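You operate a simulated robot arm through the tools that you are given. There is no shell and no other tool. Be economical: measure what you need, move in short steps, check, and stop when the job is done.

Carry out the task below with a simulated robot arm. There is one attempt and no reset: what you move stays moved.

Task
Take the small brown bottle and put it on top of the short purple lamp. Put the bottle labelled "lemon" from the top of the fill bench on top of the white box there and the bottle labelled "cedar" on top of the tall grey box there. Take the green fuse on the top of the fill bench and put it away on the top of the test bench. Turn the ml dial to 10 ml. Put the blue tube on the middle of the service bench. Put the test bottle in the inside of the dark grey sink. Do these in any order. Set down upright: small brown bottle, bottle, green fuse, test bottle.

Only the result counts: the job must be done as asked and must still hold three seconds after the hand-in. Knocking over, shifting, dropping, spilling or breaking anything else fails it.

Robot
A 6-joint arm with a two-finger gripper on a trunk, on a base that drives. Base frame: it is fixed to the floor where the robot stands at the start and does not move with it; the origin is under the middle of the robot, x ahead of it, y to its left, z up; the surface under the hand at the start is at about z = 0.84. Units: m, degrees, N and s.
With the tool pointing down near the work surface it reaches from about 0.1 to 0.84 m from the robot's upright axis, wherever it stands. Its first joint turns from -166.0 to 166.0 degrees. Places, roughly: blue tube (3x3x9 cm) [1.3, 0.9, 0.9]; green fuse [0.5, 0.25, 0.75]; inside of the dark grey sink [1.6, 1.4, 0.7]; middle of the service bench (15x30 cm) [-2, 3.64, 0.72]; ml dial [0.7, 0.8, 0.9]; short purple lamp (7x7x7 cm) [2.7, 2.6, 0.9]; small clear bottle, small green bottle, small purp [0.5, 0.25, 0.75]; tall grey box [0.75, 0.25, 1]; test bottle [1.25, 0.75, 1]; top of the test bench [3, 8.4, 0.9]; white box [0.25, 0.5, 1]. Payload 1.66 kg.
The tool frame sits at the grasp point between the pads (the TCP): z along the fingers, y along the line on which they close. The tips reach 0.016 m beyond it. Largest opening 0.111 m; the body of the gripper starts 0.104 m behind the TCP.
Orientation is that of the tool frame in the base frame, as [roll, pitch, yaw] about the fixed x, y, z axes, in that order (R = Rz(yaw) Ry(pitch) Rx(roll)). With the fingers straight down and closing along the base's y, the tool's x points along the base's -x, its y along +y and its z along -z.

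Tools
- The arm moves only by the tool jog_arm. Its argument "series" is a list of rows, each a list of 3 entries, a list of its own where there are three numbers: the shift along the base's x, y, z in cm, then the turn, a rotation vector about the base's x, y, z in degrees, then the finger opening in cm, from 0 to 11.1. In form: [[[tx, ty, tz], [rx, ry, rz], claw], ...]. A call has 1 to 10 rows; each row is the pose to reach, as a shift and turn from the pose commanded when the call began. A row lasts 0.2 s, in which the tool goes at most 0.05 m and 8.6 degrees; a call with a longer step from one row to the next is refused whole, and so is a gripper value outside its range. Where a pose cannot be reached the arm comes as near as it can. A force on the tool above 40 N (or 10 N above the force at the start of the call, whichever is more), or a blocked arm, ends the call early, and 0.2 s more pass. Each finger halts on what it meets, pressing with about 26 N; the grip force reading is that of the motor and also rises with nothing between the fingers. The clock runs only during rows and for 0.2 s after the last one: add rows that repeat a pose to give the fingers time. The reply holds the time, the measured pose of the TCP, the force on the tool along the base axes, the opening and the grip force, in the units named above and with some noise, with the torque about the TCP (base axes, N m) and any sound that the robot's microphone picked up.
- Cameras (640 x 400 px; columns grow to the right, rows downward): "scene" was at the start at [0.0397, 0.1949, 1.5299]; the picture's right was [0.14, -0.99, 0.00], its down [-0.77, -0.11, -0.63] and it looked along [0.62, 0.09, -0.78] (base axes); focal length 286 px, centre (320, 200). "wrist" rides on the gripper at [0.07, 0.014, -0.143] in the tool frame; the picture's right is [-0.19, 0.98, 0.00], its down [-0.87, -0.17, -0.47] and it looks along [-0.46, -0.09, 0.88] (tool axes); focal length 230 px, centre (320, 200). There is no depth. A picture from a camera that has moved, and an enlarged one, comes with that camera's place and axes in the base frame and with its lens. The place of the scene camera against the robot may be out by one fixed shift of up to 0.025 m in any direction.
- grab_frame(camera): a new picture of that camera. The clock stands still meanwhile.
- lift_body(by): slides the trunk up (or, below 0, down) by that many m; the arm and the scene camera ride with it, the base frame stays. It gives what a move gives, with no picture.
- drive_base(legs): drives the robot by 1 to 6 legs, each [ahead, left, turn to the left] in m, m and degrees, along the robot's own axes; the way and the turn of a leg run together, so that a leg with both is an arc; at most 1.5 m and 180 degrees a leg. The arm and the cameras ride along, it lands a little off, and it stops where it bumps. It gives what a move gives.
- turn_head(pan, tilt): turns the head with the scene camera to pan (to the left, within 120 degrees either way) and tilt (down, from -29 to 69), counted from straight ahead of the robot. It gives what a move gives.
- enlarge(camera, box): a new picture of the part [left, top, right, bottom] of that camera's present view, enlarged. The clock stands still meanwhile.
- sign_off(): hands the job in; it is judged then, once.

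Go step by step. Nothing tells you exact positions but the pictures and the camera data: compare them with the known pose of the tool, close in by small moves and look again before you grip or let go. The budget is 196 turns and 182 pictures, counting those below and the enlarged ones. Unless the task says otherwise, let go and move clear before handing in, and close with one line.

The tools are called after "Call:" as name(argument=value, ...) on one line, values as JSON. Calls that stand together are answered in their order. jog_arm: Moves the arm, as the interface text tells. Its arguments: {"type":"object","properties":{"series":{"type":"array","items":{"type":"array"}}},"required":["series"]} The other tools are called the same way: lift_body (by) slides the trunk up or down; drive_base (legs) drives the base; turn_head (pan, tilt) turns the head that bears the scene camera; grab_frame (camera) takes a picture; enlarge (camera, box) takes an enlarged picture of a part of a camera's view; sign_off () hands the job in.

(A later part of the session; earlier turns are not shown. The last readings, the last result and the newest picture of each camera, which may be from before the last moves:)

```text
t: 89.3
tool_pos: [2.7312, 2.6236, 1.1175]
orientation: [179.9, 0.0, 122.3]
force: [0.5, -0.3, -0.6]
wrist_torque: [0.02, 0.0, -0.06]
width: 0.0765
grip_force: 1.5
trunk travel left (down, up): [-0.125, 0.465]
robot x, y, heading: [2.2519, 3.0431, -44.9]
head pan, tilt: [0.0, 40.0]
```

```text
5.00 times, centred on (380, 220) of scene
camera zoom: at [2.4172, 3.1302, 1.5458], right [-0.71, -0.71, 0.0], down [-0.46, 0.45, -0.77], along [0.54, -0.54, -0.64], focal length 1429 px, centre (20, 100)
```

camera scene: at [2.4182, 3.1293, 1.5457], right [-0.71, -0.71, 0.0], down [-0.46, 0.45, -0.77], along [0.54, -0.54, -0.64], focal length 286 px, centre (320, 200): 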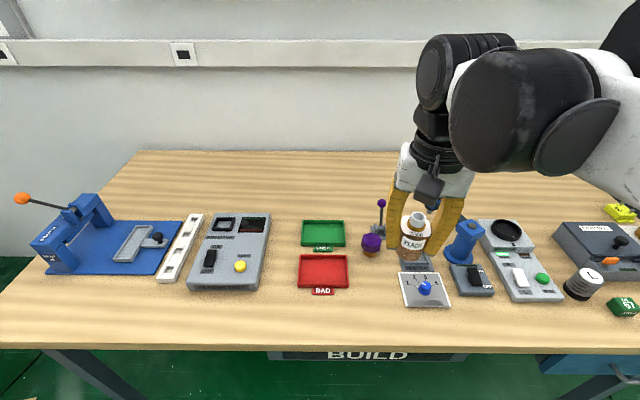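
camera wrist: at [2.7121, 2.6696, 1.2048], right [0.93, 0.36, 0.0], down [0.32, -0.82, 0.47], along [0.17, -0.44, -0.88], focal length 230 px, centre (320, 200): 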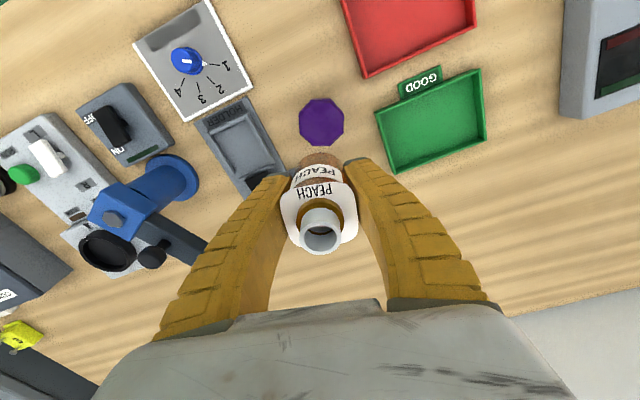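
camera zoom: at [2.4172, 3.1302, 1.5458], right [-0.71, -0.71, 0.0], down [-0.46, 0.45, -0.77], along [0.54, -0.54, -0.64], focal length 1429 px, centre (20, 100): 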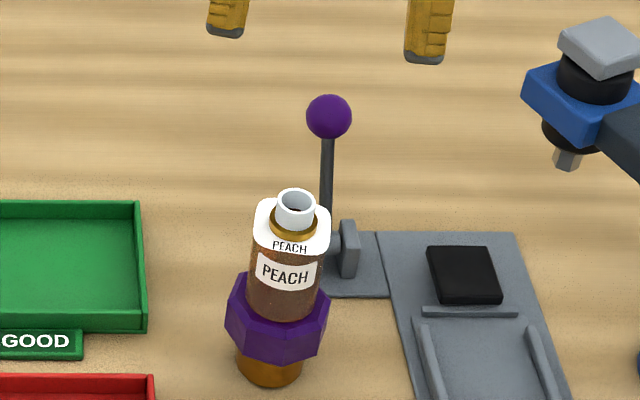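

Brown bottle stands on the lamp. Retracting the arm and driving back along to the sink end of the fill bench.

Call:
jog_arm(series=[[[-2.7, 2.8, 2], [0, 0, 0], 7.5], [[-5.4, 5.6, 4], [0, 0, 0], 7.5], [[-8.1, 8.5, 6], [0, 0, 0], 7.5], [[-10.8, 11.5, 8], [0, 0, 0], 7.5], [[-13.5, 14.5, 9], [0, 0, 0], 7.5], [[-16.2, 17.5, 10], [0, 0, 0], 7.5], [[-19, 20.5, 10], [0, 0, 0], 7.5]])

Call:
drive_base(legs=[[-0.18, 0, 0], [0, -1.15, 0], [0, -1.15, 0]])

Call:
grab_frame(camera="scene")

```text
t: 90.9
tool_pos: [2.5378, 2.8292, 1.214]
orientation: [-180.0, -0.1, 122.2]
force: [0.4, 0.5, 0.1]
wrist_torque: [0.01, -0.01, 0.04]
width: 0.0765
grip_force: 1.2
trunk travel left (down, up): [-0.125, 0.465]
robot x, y, heading: [2.2541, 3.0477, -44.7]
head pan, tilt: [0.0, 40.0]
```

```text
t: 103.3
tool_pos: [0.7842, 1.3304, 1.2154]
orientation: [-180.0, 0.0, 120.9]
force: [-0.5, -0.2, -0.5]
wrist_torque: [-0.04, 0.01, 0.0]
width: 0.0764
grip_force: 1.2
trunk travel left (down, up): [-0.125, 0.465]
robot x, y, heading: [0.499, 1.5556, -46.3]
head pan, tilt: [0.0, 40.0]
```

```text
104 pictures are left
camera scene: at [0.6684, 1.6339, 1.5458], right [-0.72, -0.69, 0.0], down [-0.45, 0.46, -0.77], along [0.53, -0.55, -0.64], focal length 286 px, centre (320, 200)
```

scene: 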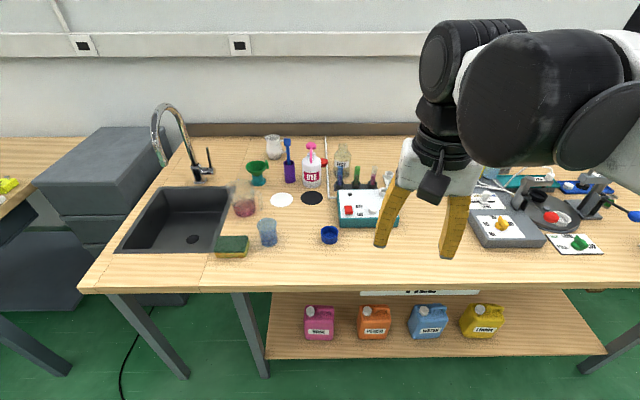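

Call:
enlarge(camera="scene", box=[220, 120, 400, 250])

Call:
enlarge(camera="scene", box=[460, 170, 610, 270])

```text
3.08 times, centred on (310, 185) of scene
camera zoom: at [0.6684, 1.6339, 1.5458], right [-0.72, -0.69, 0.0], down [-0.45, 0.46, -0.77], along [0.53, -0.55, -0.64], focal length 879 px, centre (351, 246)
```

zoom: 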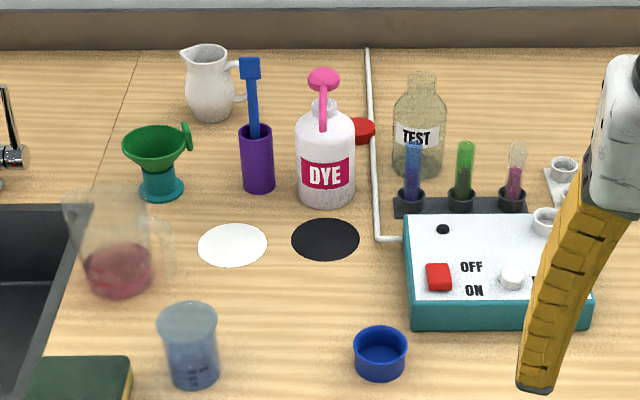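

```text
4.00 times, centred on (535, 220) of scene
camera zoom: at [0.6684, 1.6339, 1.5458], right [-0.72, -0.69, 0.0], down [-0.45, 0.46, -0.77], along [0.53, -0.55, -0.64], focal length 1143 px, centre (-540, 120)
```

zoom: 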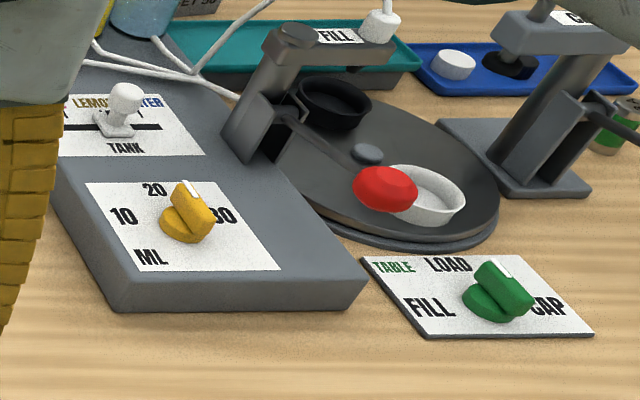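

Everything is visible here. The TEST bottle is behind the tube rack near (1.31, 0.85), ~16 cm tall. I'll drive closer (0.24 m ahead).

Call:
drive_base(legs=[[0.24, 0, 1.3]])

Call:
turn_head(pan=0, tilt=45)

Call:
grab_frame(camera="scene")

Call:
grab_frame(camera="wrist")

```text
t: 105.0
tool_pos: [0.9561, 1.1675, 1.2143]
orientation: [-179.9, 0.0, 122.3]
force: [0.2, -1.8, -1.1]
wrist_torque: [0.05, 0.03, 0.03]
width: 0.0765
grip_force: 1.1
trunk travel left (down, up): [-0.125, 0.465]
robot x, y, heading: [0.6678, 1.3859, -44.6]
head pan, tilt: [0.0, 40.0]
```

```text
t: 105.7
tool_pos: [0.9569, 1.1674, 1.2155]
orientation: [-179.9, 0.1, 122.1]
force: [-0.5, 0.8, 1.0]
wrist_torque: [0.0, 0.01, 0.01]
width: 0.0769
grip_force: 1.0
trunk travel left (down, up): [-0.125, 0.465]
robot x, y, heading: [0.6687, 1.3878, -44.8]
head pan, tilt: [0.0, 45.0]
```

```text
101 pictures are left
camera scene: at [0.8315, 1.4704, 1.5386], right [-0.71, -0.71, 0.0], down [-0.5, 0.5, -0.71], along [0.5, -0.5, -0.71], focal length 286 px, centre (320, 200)
```

scene: 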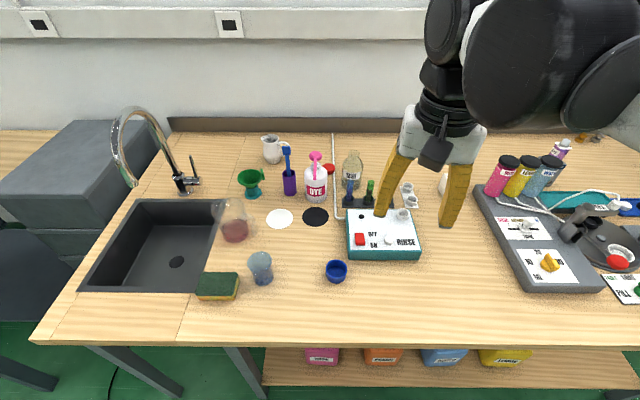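

```text
100 pictures are left
camera wrist: at [0.9321, 1.2335, 1.3571], right [0.93, 0.36, 0.0], down [0.32, -0.82, 0.47], along [0.17, -0.44, -0.88], focal length 230 px, centre (320, 200)
```

wrist: 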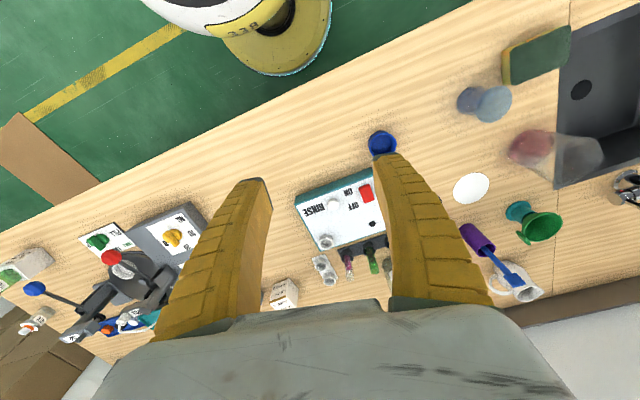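

Moving the open gripper high over toward the TEST bottle for a close look.

Call:
jog_arm(series=[[[3.4, -3.2, 0], [0, 0, 0], 7.5], [[6.8, -6.4, 0], [0, 0, 0], 7.5], [[10.2, -9.6, 0], [0, 0, 0], 7.5], [[13.6, -12.8, 0], [0, 0, 0], 7.5], [[17, -16, 0], [0, 0, 0], 7.5], [[20.4, -19.2, -1], [0, 0, 0], 7.5], [[23.8, -22.4, -2], [0, 0, 0], 7.5], [[27.2, -25.6, -3], [0, 0, 0], 7.5], [[30, -28.5, -4], [0, 0, 0], 7.5], [[30, -28.5, -4], [0, 0, 0], 7.5]])

Call:
grab_frame(camera="wrist")

Call:
enlarge(camera="scene", box=[290, 110, 430, 230])

```text
t: 107.9
tool_pos: [1.2576, 0.8809, 1.174]
orientation: [180.0, 0.0, 122.1]
force: [0.7, 0.3, -0.8]
wrist_torque: [0.04, -0.01, 0.03]
width: 0.0766
grip_force: 0.7
trunk travel left (down, up): [-0.125, 0.465]
robot x, y, heading: [0.6717, 1.382, -45.0]
head pan, tilt: [0.0, 45.0]
```

```text
99 pictures are left
camera wrist: at [1.2316, 0.9469, 1.3163], right [0.93, 0.36, 0.0], down [0.32, -0.82, 0.47], along [0.17, -0.44, -0.88], focal length 230 px, centre (320, 200)
```

wrist: 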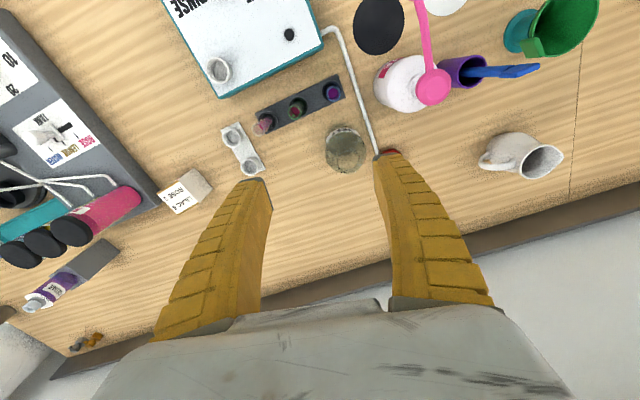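

```text
3.33 times, centred on (360, 170) of scene
camera zoom: at [0.8313, 1.4706, 1.5386], right [-0.71, -0.71, 0.0], down [-0.5, 0.5, -0.71], along [0.5, -0.5, -0.71], focal length 953 px, centre (187, 300)
```

zoom: 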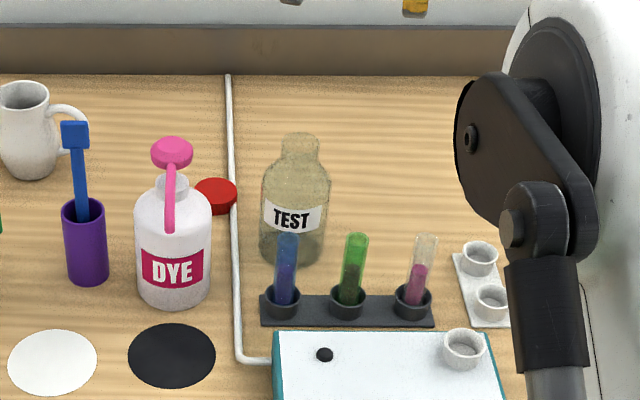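

Call:
enlarge(camera="wrist", box=[295, 100, 395, 200])

```text
4.00 times, centred on (345, 150) of wrist
camera zoom: at [1.2316, 0.9469, 1.3163], right [0.93, 0.36, 0.0], down [0.32, -0.82, 0.47], along [0.17, -0.44, -0.88], focal length 920 px, centre (220, 400)
```

zoom: 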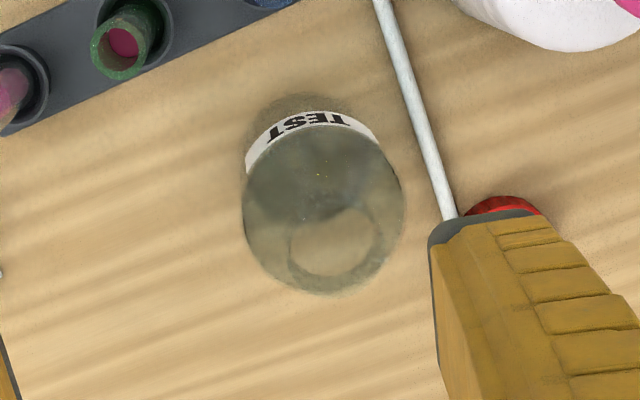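

Neck centre ≈ (1.312, 0.857), neck ~3.2 cm wide, top z≈0.995. Moving above it.

Call:
jog_arm(series=[[[2, -1, -3], [0, 0, 0], 7], [[4, -2, -7], [0, 0, 0], 7], [[5.4, -2.4, -11], [0, 0, 0], 7], [[5.4, -2.4, -14], [0, 0, 0], 7], [[5.4, -2.4, -14], [0, 0, 0], 7]])

Call:
grab_frame(camera="wrist")

Call:
enlarge(camera="scene", box=[290, 110, 430, 230])

```text
t: 109.1
tool_pos: [1.3109, 0.8592, 1.0329]
orientation: [-180.0, 0.0, 122.1]
force: [0.4, -1.4, -0.1]
wrist_torque: [0.01, -0.03, 0.0]
width: 0.0718
grip_force: 1.0
out of reach, approached as far as the arm can: row 2, 3
trunk travel left (down, up): [-0.125, 0.465]
robot x, y, heading: [0.6673, 1.3881, -44.7]
head pan, tilt: [0.0, 45.0]
```

```text
96 pictures are left
camera wrist: at [1.2855, 0.9262, 1.1759], right [0.93, 0.36, 0.0], down [0.32, -0.82, 0.47], along [0.17, -0.44, -0.88], focal length 230 px, centre (320, 200)
```

wrist: 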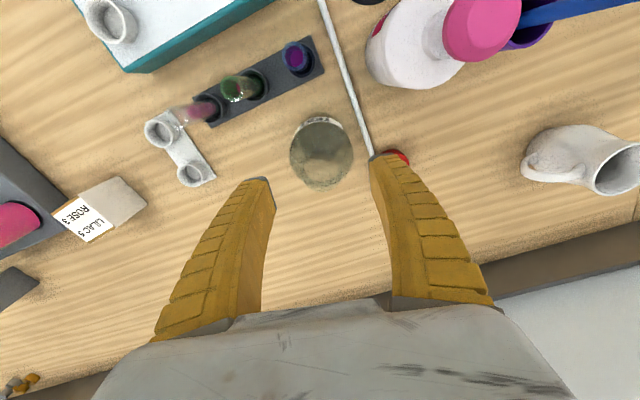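

```text
3.33 times, centred on (360, 170) of scene
camera zoom: at [0.8315, 1.4704, 1.5386], right [-0.71, -0.71, 0.0], down [-0.5, 0.5, -0.71], along [0.5, -0.5, -0.71], focal length 953 px, centre (187, 300)
```

zoom: 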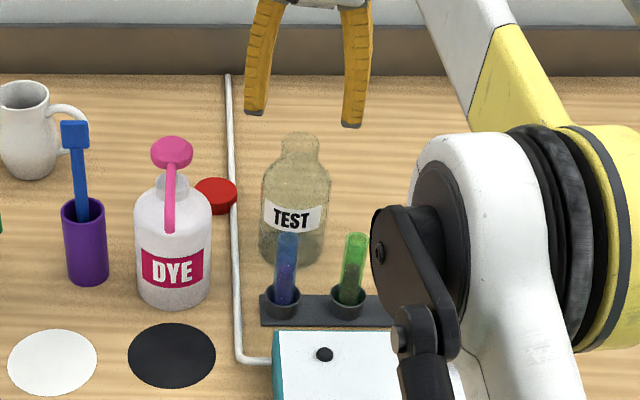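

Call:
enlarge(camera="wrist", box=[270, 100, 370, 200])

```text
4.00 times, centred on (320, 150) of wrist
camera zoom: at [1.2855, 0.9262, 1.1759], right [0.93, 0.36, 0.0], down [0.32, -0.82, 0.47], along [0.17, -0.44, -0.88], focal length 920 px, centre (320, 400)
```

zoom: 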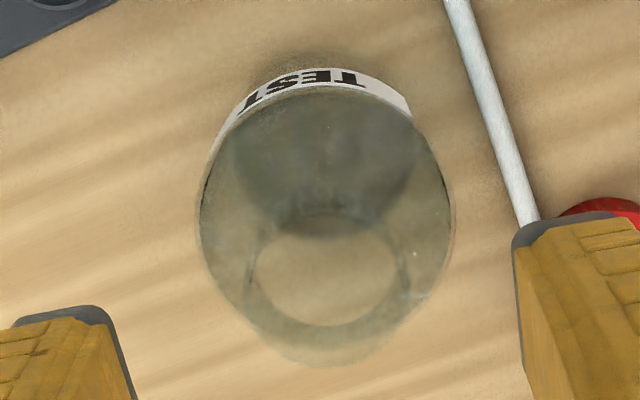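

Neck is right below the gripper. Descending to grip the neck.

Call:
jog_arm(series=[[[0.1, 0.1, -3], [0, 0, 0], 7], [[0.1, 0.1, -5.8], [0, 0, 0], 7], [[0.1, 0.1, -5.8], [0, 0, 0], 7]])

Call:
grab_frame(camera="wrist")

Call:
enlarge(camera="scene", box=[290, 110, 430, 230])

```text
t: 109.9
tool_pos: [1.3129, 0.8606, 0.9759]
orientation: [180.0, 0.1, 122.1]
force: [0.0, -0.3, 0.3]
wrist_torque: [-0.01, 0.02, 0.02]
width: 0.0716
grip_force: 1.0
trunk travel left (down, up): [-0.125, 0.465]
robot x, y, heading: [0.6709, 1.3863, -44.8]
head pan, tilt: [0.0, 45.0]
```

```text
93 pictures are left
camera wrist: at [1.2871, 0.9263, 1.1185], right [0.93, 0.36, 0.0], down [0.32, -0.82, 0.47], along [0.17, -0.44, -0.88], focal length 230 px, centre (320, 200)
```

wrist: 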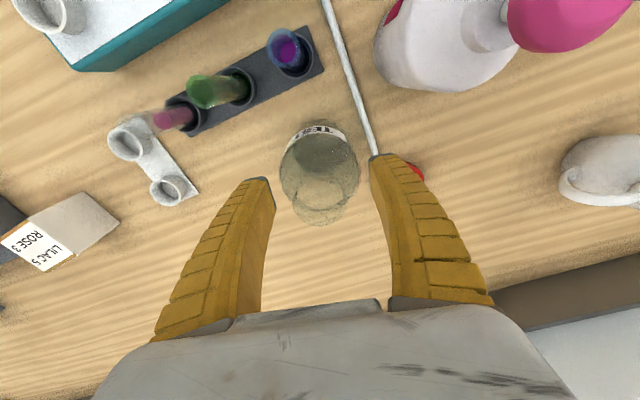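

```text
3.33 times, centred on (360, 170) of scene
camera zoom: at [0.8315, 1.4704, 1.5386], right [-0.71, -0.71, 0.0], down [-0.5, 0.5, -0.71], along [0.5, -0.5, -0.71], focal length 953 px, centre (187, 300)
```

zoom: 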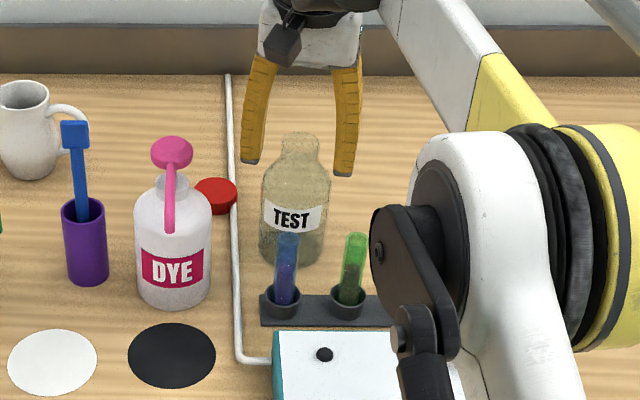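

Neck is between the pads. Closing.

Call:
jog_arm(series=[[[0, 0, 0], [0, 0, 0], 5], [[0, 0, 0], [0, 0, 0], 2.5], [[0, 0, 0], [0, 0, 0], 0], [[0, 0, 0], [0, 0, 0], 0], [[0, 0, 0], [0, 0, 0], 0]])

Call:
grab_frame(camera="wrist")

```text
t: 111.1
tool_pos: [1.3121, 0.8593, 0.9754]
orientation: [180.0, -0.1, 122.2]
force: [0.4, -1.3, 2.0]
wrist_torque: [-0.1, -0.08, 0.01]
width: 0.0331
grip_force: 25.8
trunk travel left (down, up): [-0.125, 0.465]
robot x, y, heading: [0.6734, 1.3853, -44.8]
head pan, tilt: [0.0, 45.0]
```

```text
91 pictures are left
camera wrist: at [1.287, 0.9263, 1.1188], right [0.93, 0.36, 0.0], down [0.32, -0.82, 0.47], along [0.17, -0.44, -0.88], focal length 230 px, centre (320, 200)
```

wrist: 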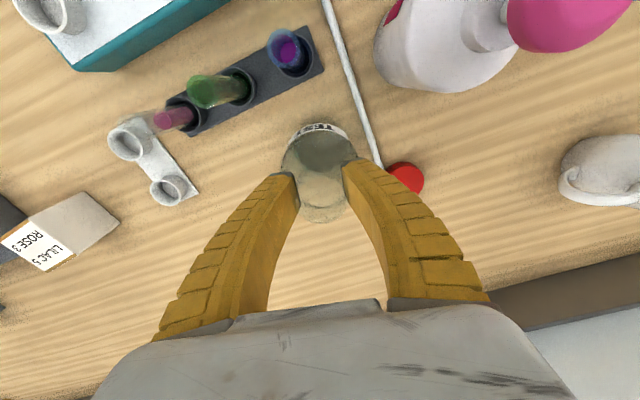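

Gripped the neck (3.3 cm). Lifting straight up with the trunk so the bottle clears the tubes.

Call:
lift_body(by=0.2)

Call:
grab_frame(camera="scene")

Call:
grab_frame(camera="wrist")

```text
t: 113.3
tool_pos: [1.3113, 0.8592, 1.1747]
orientation: [-179.9, 0.0, 122.2]
force: [0.2, 0.5, -0.7]
wrist_torque: [-0.01, 0.0, 0.02]
width: 0.0303
grip_force: 25.8
trunk travel left (down, up): [-0.325, 0.265]
robot x, y, heading: [0.6692, 1.3842, -44.8]
head pan, tilt: [0.0, 45.0]
```

```text
90 pictures are left
camera scene: at [0.8317, 1.4703, 1.7384], right [-0.71, -0.71, 0.0], down [-0.5, 0.5, -0.71], along [0.5, -0.5, -0.71], focal length 286 px, centre (320, 200)
```

scene: 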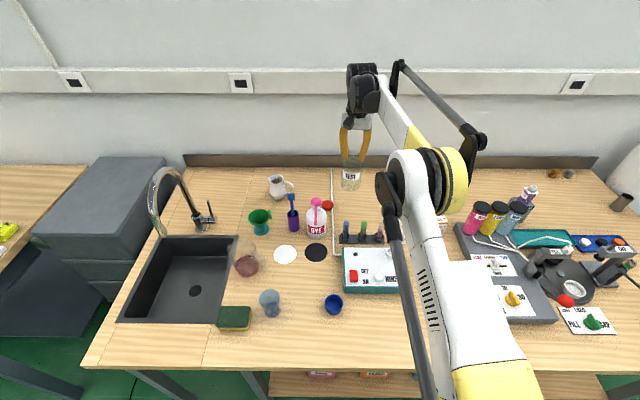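

```text
89 pictures are left
camera wrist: at [1.2872, 0.9262, 1.3184], right [0.93, 0.36, 0.0], down [0.32, -0.82, 0.47], along [0.17, -0.44, -0.88], focal length 230 px, centre (320, 200)
```

wrist: 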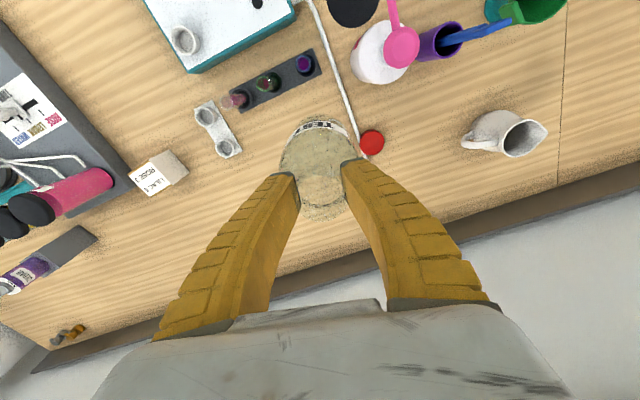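

Bottle is clear of the bench. Retracting toward me, then driving left toward the sink (spout hangs over the sink centre, so I'll aim for the near-right part of the basin).

Call:
jog_arm(series=[[[-3, 2.9, 1], [0, 0, 0], 0], [[-6, 5.8, 2], [0, 0, 0], 0], [[-9, 8.7, 2], [0, 0, 0], 0], [[-12, 11.6, 2], [0, 0, 0], 0], [[-15, 14.5, 2], [0, 0, 0], 0], [[-18, 17.5, 2], [0, 0, 0], 0], [[-21, 20.5, 2], [0, 0, 0], 0], [[-24, 23.5, 2], [0, 0, 0], 0], [[-26, 25.5, 2], [0, 0, 0], 0]])

Call:
drive_base(legs=[[0, 0.5, 0]])

Call:
grab_frame(camera="scene")

Call:
grab_frame(camera="wrist")

```text
t: 115.3
tool_pos: [1.0516, 1.1154, 1.1962]
orientation: [-180.0, 0.0, 122.1]
force: [-0.4, -0.6, -0.6]
wrist_torque: [0.02, 0.03, 0.02]
width: 0.0303
grip_force: 25.5
trunk travel left (down, up): [-0.325, 0.265]
robot x, y, heading: [0.6695, 1.3854, -44.9]
head pan, tilt: [0.0, 45.0]
```

```text
t: 118.2
tool_pos: [1.4009, 1.4661, 1.1971]
orientation: [180.0, -0.1, 122.2]
force: [0.8, 0.5, -0.9]
wrist_torque: [-0.04, 0.0, -0.03]
width: 0.03
grip_force: 26.1
trunk travel left (down, up): [-0.325, 0.265]
robot x, y, heading: [1.015, 1.736, -45.0]
head pan, tilt: [0.0, 45.0]
```

```text
88 pictures are left
camera scene: at [1.1805, 1.8219, 1.7384], right [-0.7, -0.71, 0.0], down [-0.5, 0.5, -0.71], along [0.5, -0.5, -0.71], focal length 286 px, centre (320, 200)
```

scene: 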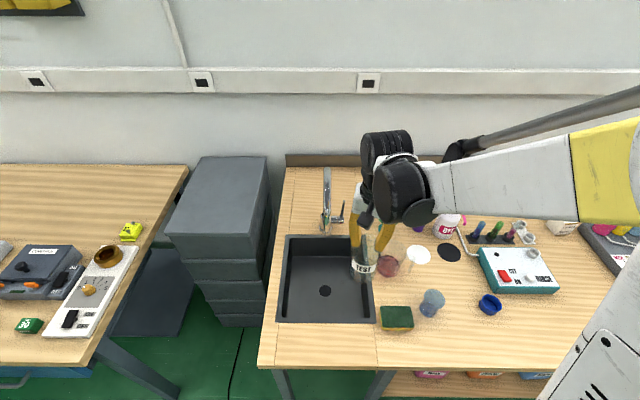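

```text
87 pictures are left
camera wrist: at [1.3766, 1.5334, 1.3388], right [0.93, 0.36, 0.0], down [0.32, -0.82, 0.47], along [0.17, -0.44, -0.88], focal length 230 px, centre (320, 200)
```

wrist: 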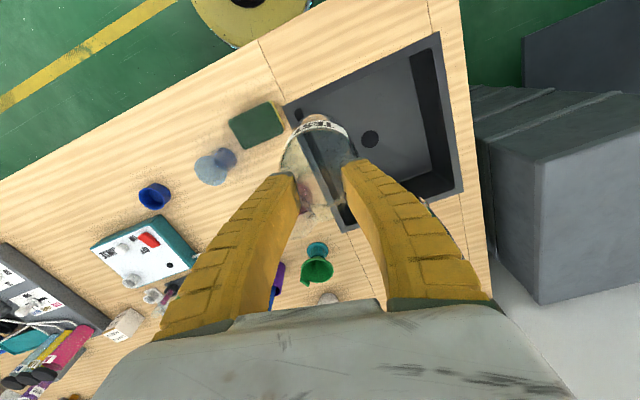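

Sink rim runs s≈1.95–2.26, so I target (1.443, 1.436) in the near-right part of the basin, clear of the spout. Moving above it.

Call:
jog_arm(series=[[[2, -1.5, 0], [0, 0, 0], 0], [[4.2, -3.0, 0], [0, 0, 0], 0], [[4.2, -3.0, -4], [0, 0, 0], 0], [[4.2, -3.0, -8], [0, 0, 0], 0], [[4.2, -3.0, -11], [0, 0, 0], 0], [[4.2, -3.0, -11], [0, 0, 0], 0]])

Call:
enlarge(camera="scene", box=[260, 140, 440, 340])

Call:
grab_frame(camera="wrist")

```text
t: 119.6
tool_pos: [1.4439, 1.4382, 1.0843]
orientation: [-180.0, -0.1, 122.1]
force: [0.4, -0.5, -0.8]
wrist_torque: [0.02, 0.0, -0.01]
width: 0.03
grip_force: 26.3
trunk travel left (down, up): [-0.325, 0.265]
robot x, y, heading: [1.0147, 1.7371, -44.6]
head pan, tilt: [0.0, 45.0]
```

```text
2.00 times, centred on (350, 240) of scene
camera zoom: at [1.1796, 1.8216, 1.7386], right [-0.7, -0.71, 0.0], down [-0.5, 0.5, -0.71], along [0.5, -0.5, -0.71], focal length 572 px, centre (260, 120)
```

zoom: 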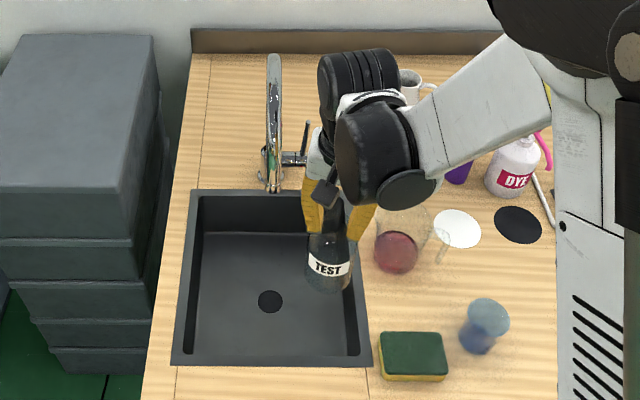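

```text
85 pictures are left
camera wrist: at [1.418, 1.5043, 1.2272], right [0.93, 0.36, 0.0], down [0.32, -0.82, 0.47], along [0.17, -0.44, -0.88], focal length 230 px, centre (320, 200)
```

wrist: 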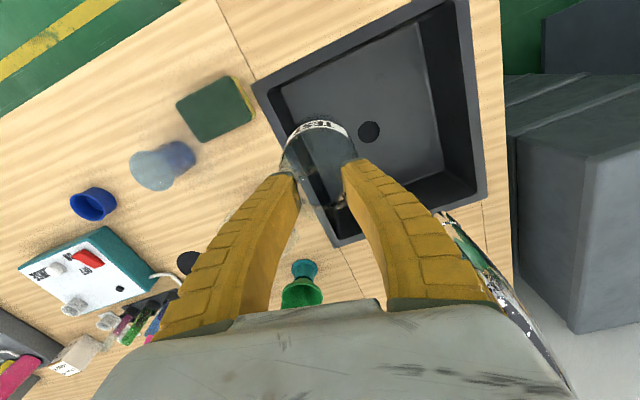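

Bottle clears the rim and spout. Lowering into the basin.

Call:
jog_arm(series=[[[0, 0, -4], [0, 0, 0], 0], [[0, 0, -8], [0, 0, 0], 0], [[0, 0, -12], [0, 0, 0], 0], [[0, 0, -16], [0, 0, 0], 0], [[0, 0, -20], [0, 0, 0], 0], [[0, 0, -20], [0, 0, 0], 0]])

Call:
enlarge(camera="scene", box=[260, 140, 440, 340])

Call:
grab_frame(camera="wrist")

```text
t: 121.0
tool_pos: [1.4648, 1.4205, 0.899]
orientation: [-180.0, -0.2, 122.2]
force: [0.0, 0.5, -1.1]
wrist_torque: [-0.03, -0.05, 0.0]
width: 0.0295
grip_force: 25.4
out of reach, approached as far as the arm can: row 4, 5, 6
trunk travel left (down, up): [-0.325, 0.265]
robot x, y, heading: [1.0176, 1.7359, -45.0]
head pan, tilt: [0.0, 45.0]
```

```text
2.00 times, centred on (350, 240) of scene
camera zoom: at [1.1794, 1.8218, 1.7386], right [-0.7, -0.71, 0.0], down [-0.5, 0.5, -0.71], along [0.5, -0.5, -0.71], focal length 572 px, centre (260, 120)
```

zoom: 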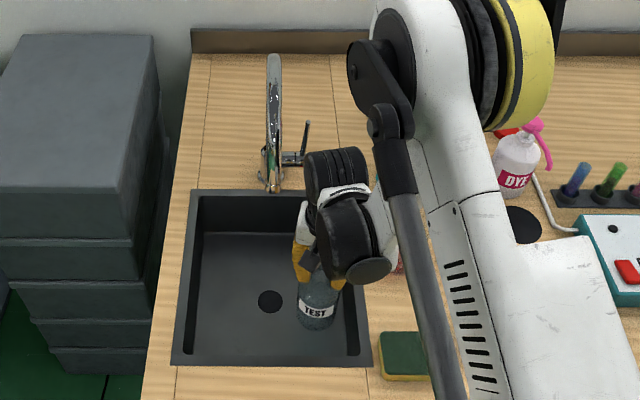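

```text
83 pictures are left
camera wrist: at [1.4404, 1.4868, 1.0429], right [0.93, 0.36, 0.0], down [0.32, -0.82, 0.47], along [0.17, -0.44, -0.88], focal length 230 px, centre (320, 200)
```

wrist: 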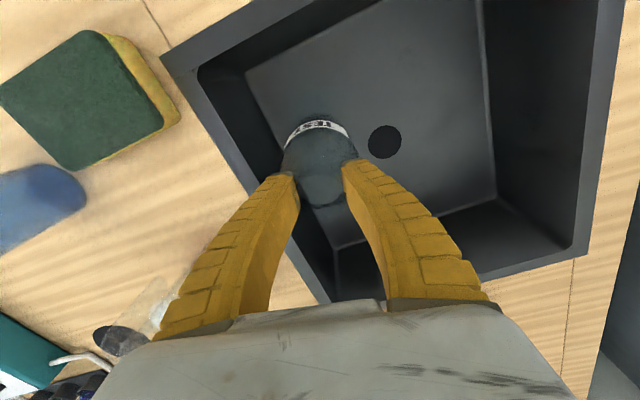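

The raised trunk limits the arm; lowering the trunk instead to continue straight down.

Call:
lift_body(by=-0.045)

Call:
enlarge(camera="scene", box=[300, 200, 400, 320])

```text
t: 121.8
tool_pos: [1.4655, 1.4208, 0.8541]
orientation: [-180.0, -0.1, 122.2]
force: [-0.3, -0.1, -1.4]
wrist_torque: [0.02, 0.0, 0.04]
width: 0.0298
grip_force: 26.3
trunk travel left (down, up): [-0.28, 0.31]
robot x, y, heading: [1.0196, 1.733, -44.8]
head pan, tilt: [0.0, 45.0]
```

```text
3.33 times, centred on (350, 260) of scene
camera zoom: at [1.1798, 1.8214, 1.6936], right [-0.7, -0.71, 0.0], down [-0.5, 0.5, -0.71], along [0.5, -0.5, -0.71], focal length 953 px, centre (220, 0)
```

zoom: 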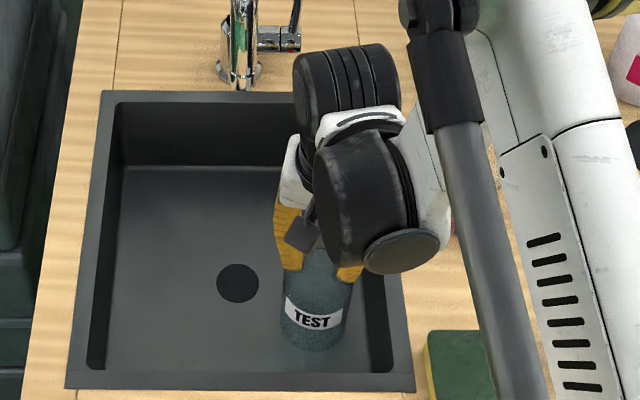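

Call:
lift_body(by=-0.015)

```text
t: 122.4
tool_pos: [1.465, 1.4204, 0.8447]
orientation: [180.0, 0.0, 122.2]
force: [0.5, -0.3, 29.9]
wrist_torque: [0.32, 0.18, 0.02]
width: 0.0351
grip_force: 26.0
trunk travel left (down, up): [-0.267, 0.323]
robot x, y, heading: [1.0173, 1.7372, -44.9]
head pan, tilt: [0.0, 45.0]
stopped: the force on the tool passed its limit at 44 N (the readings are from after the stop); the commanded pose is now the measured one
```

Contact with the basin floor. Relieving slightly, checking the bottle is upright before release.

Call:
jog_arm(series=[[[0, 0, 0.3], [0, 0, 0], 0]])

Call:
enlarge(camera="scene", box=[300, 200, 400, 320])

Call:
grab_frame(camera="wrist")

```text
t: 122.8
tool_pos: [1.4649, 1.4195, 0.846]
orientation: [-180.0, 0.0, 122.3]
force: [-1.2, 1.7, 10.0]
wrist_torque: [-0.05, -0.04, 0.03]
width: 0.034
grip_force: 26.1
trunk travel left (down, up): [-0.267, 0.323]
robot x, y, heading: [1.0174, 1.7371, -44.8]
head pan, tilt: [0.0, 45.0]
```

```text
3.33 times, centred on (350, 260) of scene
camera zoom: at [1.1789, 1.8221, 1.6807], right [-0.7, -0.71, 0.0], down [-0.5, 0.5, -0.71], along [0.5, -0.5, -0.71], focal length 953 px, centre (220, 0)
```

zoom: 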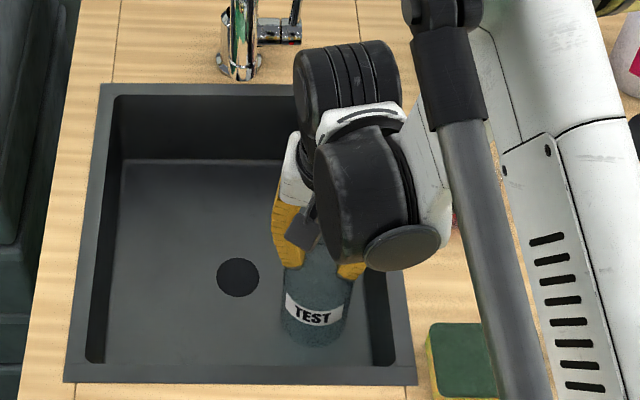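

```text
80 pictures are left
camera wrist: at [1.4403, 1.4866, 0.9892], right [0.93, 0.36, 0.0], down [0.32, -0.82, 0.47], along [0.17, -0.44, -0.88], focal length 230 px, centre (320, 200)
```

wrist: 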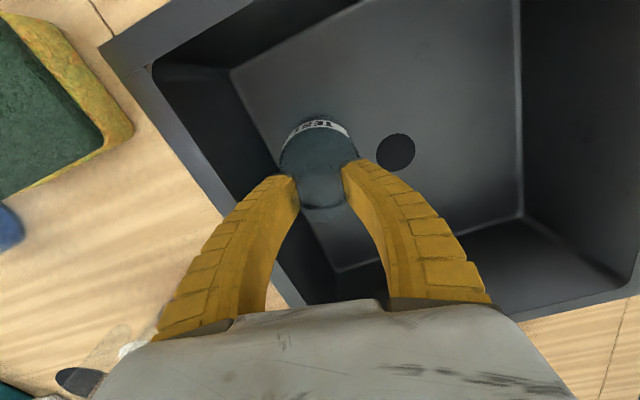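

Upright. Opening and rising straight up.

Call:
jog_arm(series=[[[0, 0, 0], [0, 0, 0], 3.5], [[0, 0, 0], [0, 0, 0], 4.5], [[0, 0, 0], [0, 0, 0], 5.5], [[0, 0, 0], [0, 0, 0], 6], [[0, 0, 0], [0, 0, 0], 6], [[0, 0, 3], [0, 0, 0], 6], [[0, 0, 7], [0, 0, 0], 6], [[0, 0, 11], [0, 0, 0], 6], [[0, 0, 15], [0, 0, 0], 6], [[0, 0, 19], [0, 0, 0], 6]])

Call:
jog_arm(series=[[[0, 0, 4], [0, 0, 0], 6], [[-1.5, 1.5, 8], [0, 0, 0], 6], [[-4, 4, 11], [0, 0, 0], 6], [[-7, 6.5, 13], [0, 0, 0], 6], [[-7, 6.5, 13], [0, 0, 0], 6]])

Call:
grab_frame(camera="scene")

```text
t: 125.0
tool_pos: [1.4647, 1.4193, 1.0337]
orientation: [180.0, 0.1, 122.2]
force: [0.5, -0.1, 0.4]
wrist_torque: [-0.01, -0.01, -0.03]
width: 0.0622
grip_force: 0.6
trunk travel left (down, up): [-0.267, 0.323]
robot x, y, heading: [1.0163, 1.7332, -44.5]
head pan, tilt: [0.0, 45.0]
```

```text
t: 126.2
tool_pos: [1.3979, 1.4832, 1.1672]
orientation: [180.0, 0.0, 122.3]
force: [-0.2, -0.4, -0.3]
wrist_torque: [0.01, 0.03, 0.0]
width: 0.0622
grip_force: 1.1
trunk travel left (down, up): [-0.267, 0.323]
robot x, y, heading: [1.0226, 1.7333, -44.9]
head pan, tilt: [0.0, 45.0]
```

```text
79 pictures are left
camera scene: at [1.1809, 1.8207, 1.6807], right [-0.7, -0.71, 0.0], down [-0.5, 0.5, -0.71], along [0.5, -0.5, -0.71], focal length 286 px, centre (320, 200)
```

scene: 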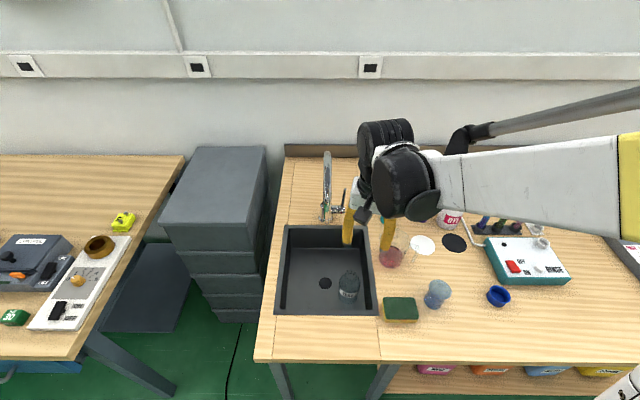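

TEST bottle stands in the basin. Now driving right to a spot that serves the ml dial and the tube rack, and resetting the trunk.

Call:
drive_base(legs=[[0, -0.62, 0]])

Call:
lift_body(by=-0.1)

Call:
turn_head(pan=-20, tilt=50)

Call:
grab_frame(camera="scene")

Call:
grab_frame(camera="wrist")

```text
t: 129.6
tool_pos: [0.9608, 1.044, 1.1672]
orientation: [-180.0, 0.0, 122.2]
force: [-0.4, -0.6, -0.4]
wrist_torque: [0.01, -0.01, -0.03]
width: 0.062
grip_force: 1.4
trunk travel left (down, up): [-0.267, 0.323]
robot x, y, heading: [0.5808, 1.2961, -44.9]
head pan, tilt: [0.0, 45.0]
```

```text
t: 131.0
tool_pos: [0.9619, 1.045, 1.0668]
orientation: [-180.0, 0.0, 122.2]
force: [0.3, -0.2, 0.2]
wrist_torque: [0.01, 0.01, 0.0]
width: 0.0618
grip_force: 1.5
trunk travel left (down, up): [-0.167, 0.423]
robot x, y, heading: [0.5842, 1.2945, -44.7]
head pan, tilt: [0.0, 45.0]
```

```text
t: 131.8
tool_pos: [0.9617, 1.0449, 1.0657]
orientation: [-180.0, -0.1, 122.1]
force: [-0.2, -1.0, -0.8]
wrist_torque: [-0.04, 0.01, -0.04]
width: 0.062
grip_force: 1.4
trunk travel left (down, up): [-0.167, 0.423]
robot x, y, heading: [0.5836, 1.2979, -44.6]
head pan, tilt: [-20.0, 50.0]
```

```text
78 pictures are left
camera scene: at [0.7196, 1.3702, 1.5739], right [-0.9, -0.43, 0.0], down [-0.33, 0.69, -0.64], along [0.27, -0.58, -0.77], focal length 286 px, centre (320, 200)
```

scene: 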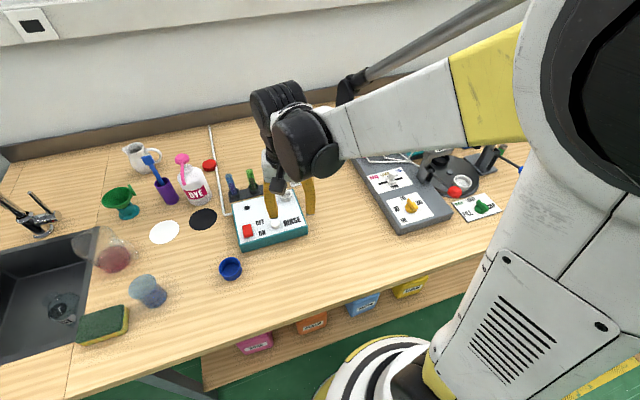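

```text
77 pictures are left
camera wrist: at [0.9368, 1.1112, 1.2095], right [0.93, 0.36, 0.0], down [0.32, -0.82, 0.47], along [0.17, -0.44, -0.88], focal length 230 px, centre (320, 200)
```

wrist: 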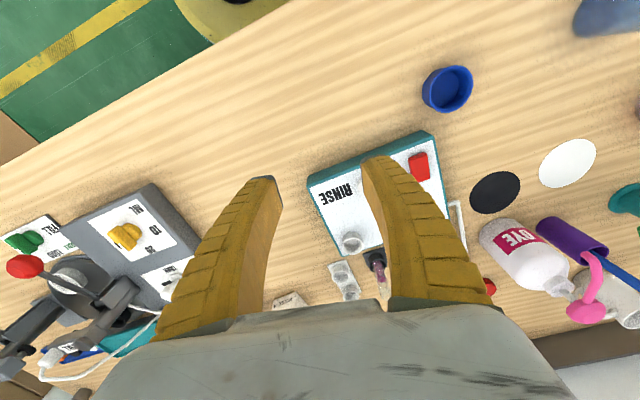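

Call:
enlarge(camera="scene", box=[370, 160, 470, 240])

Call:
enlarge(camera="wrist", box=[60, 170, 220, 290])

```text
5.00 times, centred on (420, 200) of scene
camera zoom: at [0.7196, 1.3702, 1.5739], right [-0.9, -0.43, 0.0], down [-0.33, 0.69, -0.64], along [0.27, -0.58, -0.77], focal length 1429 px, centre (-180, 200)
```

zoom: 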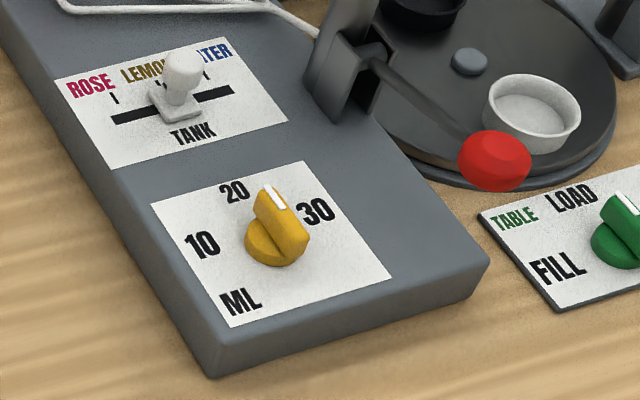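

```text
3.33 times, centred on (140, 230) of wrist
camera zoom: at [0.9368, 1.1112, 1.2095], right [0.93, 0.36, 0.0], down [0.32, -0.82, 0.47], along [0.17, -0.44, -0.88], focal length 767 px, centre (920, 100)
```

zoom: 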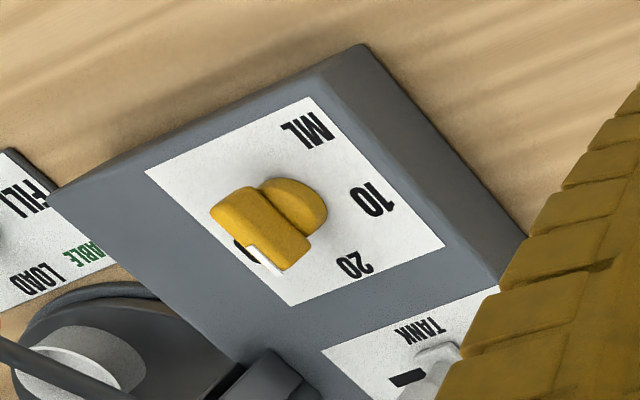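

The dial reads 20 now; 10 is ~73° counter-clockwise. Moving above the yellow knob (~(0.72, 0.77)) with fingers aligned across its bar.

Call:
jog_arm(series=[[[-3, -3.2, 1], [0, 0, 2], 6], [[-6, -6.4, 2], [0, 0, 4], 6], [[-9, -9.6, 3], [0, 0, 6], 6], [[-12, -12.8, 3.5], [0, 0, 8], 6], [[-15, -16, 3.5], [0, 0, 10], 6], [[-18, -19.2, 3.5], [0, 0, 12], 6], [[-21, -22.4, 3.5], [0, 0, 13], 6], [[-24, -25.6, 3.5], [0, 0, 13], 6], [[-24, -25.6, 3.5], [0, 0, 13], 6]])

Call:
grab_frame(camera="wrist")

```text
t: 133.8
tool_pos: [0.7216, 0.7904, 1.1007]
orientation: [-180.0, -0.1, 135.2]
force: [-0.5, 0.0, 0.3]
wrist_torque: [0.02, 0.04, 0.02]
width: 0.0617
grip_force: 1.2
trunk travel left (down, up): [-0.167, 0.423]
robot x, y, heading: [0.5798, 1.2973, -44.9]
head pan, tilt: [-20.0, 50.0]
```

```text
74 pictures are left
camera wrist: at [0.6823, 0.8494, 1.2435], right [0.83, 0.56, 0.0], down [0.5, -0.73, 0.47], along [0.27, -0.39, -0.88], focal length 230 px, centre (320, 200)
```

wrist: 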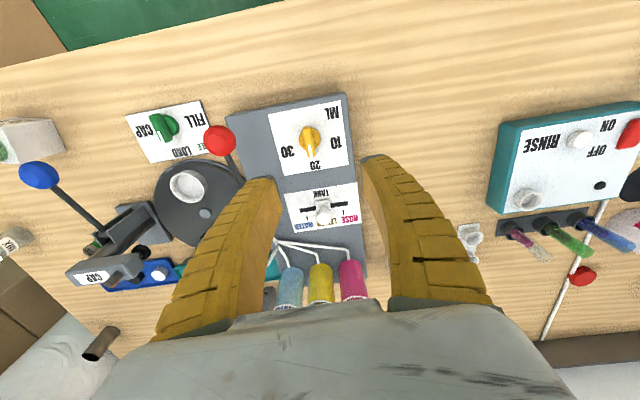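

Call:
enlarge(camera="wrist", box=[260, 90, 360, 180])

```text
4.44 times, centred on (310, 135) of wrist
camera zoom: at [0.6823, 0.8494, 1.2435], right [0.83, 0.56, 0.0], down [0.5, -0.73, 0.47], along [0.27, -0.39, -0.88], focal length 1022 px, centre (364, 489)
```

zoom: 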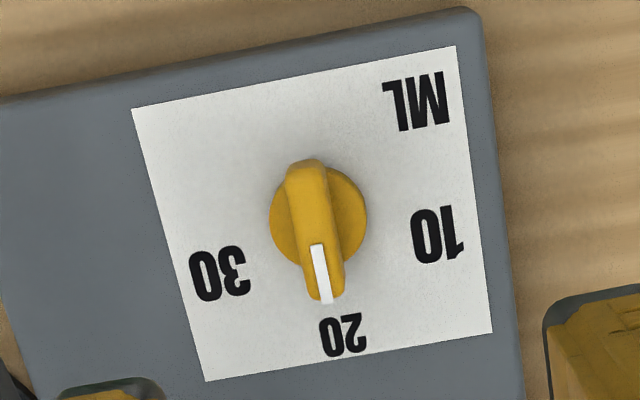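

Pointer clearly at 20; 10 lies ~70° counter-clockwise. Knob centre ≈ (0.718, 0.771). Descending partway with a narrower opening.

Call:
jog_arm(series=[[[-0.2, -1, -2], [0, 0, 0], 4.5], [[-0.35, -2, -5], [0, 0, 0], 4], [[-0.35, -2, -9], [0, 0, 0], 4], [[-0.35, -2, -13], [0, 0, 0], 4], [[-0.35, -2, -13], [0, 0, 0], 4]])

Call:
enlarge(camera="wrist", box=[240, 90, 400, 220])

Call:
enlarge(camera="scene", box=[350, 130, 480, 240])

```text
t: 135.0
tool_pos: [0.7181, 0.7678, 0.971]
orientation: [179.9, 0.0, 135.2]
force: [-0.2, 0.2, -0.3]
wrist_torque: [0.02, -0.02, 0.0]
width: 0.0426
grip_force: 1.8
trunk travel left (down, up): [-0.167, 0.423]
robot x, y, heading: [0.5794, 1.2939, -44.9]
head pan, tilt: [-20.0, 50.0]
```

```text
3.08 times, centred on (320, 155) of wrist
camera zoom: at [0.6791, 0.827, 1.1146], right [0.83, 0.56, 0.0], down [0.5, -0.73, 0.47], along [0.27, -0.39, -0.88], focal length 708 px, centre (320, 338)
```

zoom: 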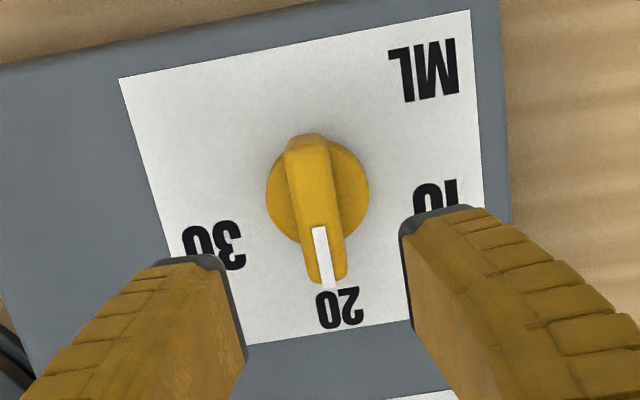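

```text
3.64 times, centred on (415, 185) of scene
camera zoom: at [0.7195, 1.3703, 1.574], right [-0.9, -0.43, 0.0], down [-0.33, 0.69, -0.64], along [0.27, -0.58, -0.77], focal length 1039 px, centre (-26, 254)
```

zoom: 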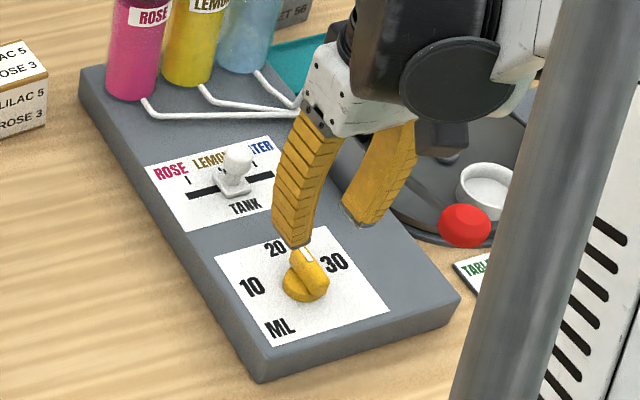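

Knob centred below. Lowering further.

Call:
jog_arm(series=[[[0.1, -0.1, -3], [0, 0, 0], 4], [[0.1, -0.1, -6], [0, 0, 0], 4], [[0.1, -0.1, -7], [0, 0, 0], 4], [[0.1, -0.1, -7], [0, 0, 0], 4]])

Call:
enlarge(camera="wrist", box=[240, 90, 400, 220])

Call:
enlarge(camera="scene", box=[370, 160, 450, 240])

```text
t: 136.0
tool_pos: [0.7186, 0.7683, 0.9026]
orientation: [-180.0, 0.0, 135.2]
force: [-0.2, 0.4, -0.6]
wrist_torque: [0.0, 0.0, 0.02]
width: 0.0422
grip_force: 1.4
trunk travel left (down, up): [-0.167, 0.423]
robot x, y, heading: [0.5825, 1.2936, -44.8]
head pan, tilt: [-20.0, 50.0]
```

```text
3.08 times, centred on (320, 155) of wrist
camera zoom: at [0.6801, 0.8275, 1.0449], right [0.83, 0.56, 0.0], down [0.5, -0.73, 0.47], along [0.27, -0.39, -0.88], focal length 708 px, centre (320, 338)
```

zoom: 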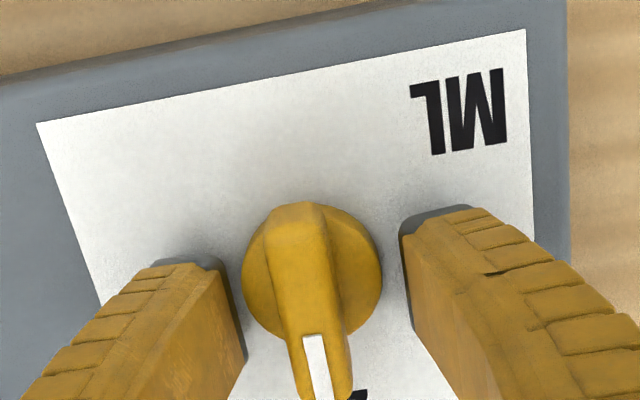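

```text
5.00 times, centred on (410, 200) of scene
camera zoom: at [0.7195, 1.3702, 1.5739], right [-0.9, -0.43, 0.0], down [-0.33, 0.69, -0.64], along [0.27, -0.58, -0.77], focal length 1429 px, centre (-130, 200)
```

zoom: 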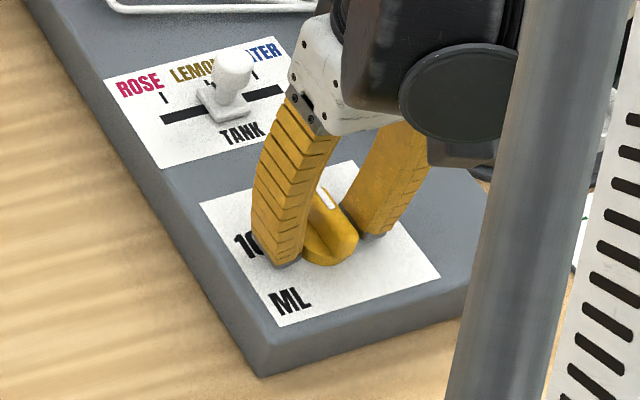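

Fingers straddle the bar. Closing on it and checking the width.

Call:
jog_arm(series=[[[0, 0, 0], [0, 0, 0], 3], [[0, 0, 0], [0, 0, 0], 2], [[0, 0, 0], [0, 0, 0], 1], [[0, 0, 0], [0, 0, 0], 0.5], [[0, 0, 0], [0, 0, 0], 0.5]])

Call:
enlarge(camera="wrist", box=[240, 90, 400, 220])

```text
t: 137.2
tool_pos: [0.7171, 0.7681, 0.9035]
orientation: [179.9, 0.0, 135.2]
force: [-13.4, -5.9, 17.3]
wrist_torque: [0.19, 0.33, 0.03]
width: 0.0137
grip_force: 33.7
trunk travel left (down, up): [-0.167, 0.423]
robot x, y, heading: [0.5839, 1.2949, -44.8]
head pan, tilt: [-20.0, 50.0]
```

```text
3.08 times, centred on (320, 155) of wrist
camera zoom: at [0.6782, 0.8278, 1.0455], right [0.83, 0.56, 0.0], down [0.5, -0.73, 0.47], along [0.27, -0.39, -0.88], focal length 708 px, centre (320, 338)
```

zoom: 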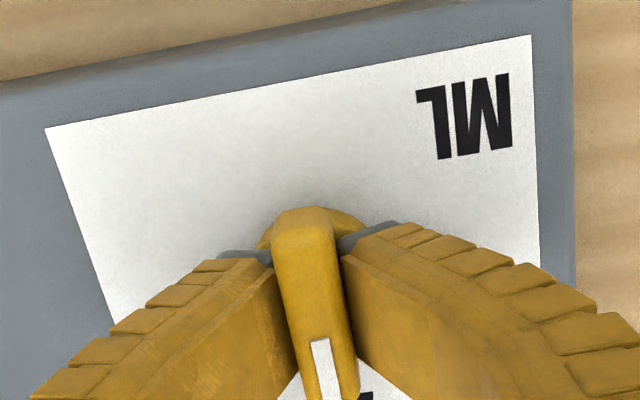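

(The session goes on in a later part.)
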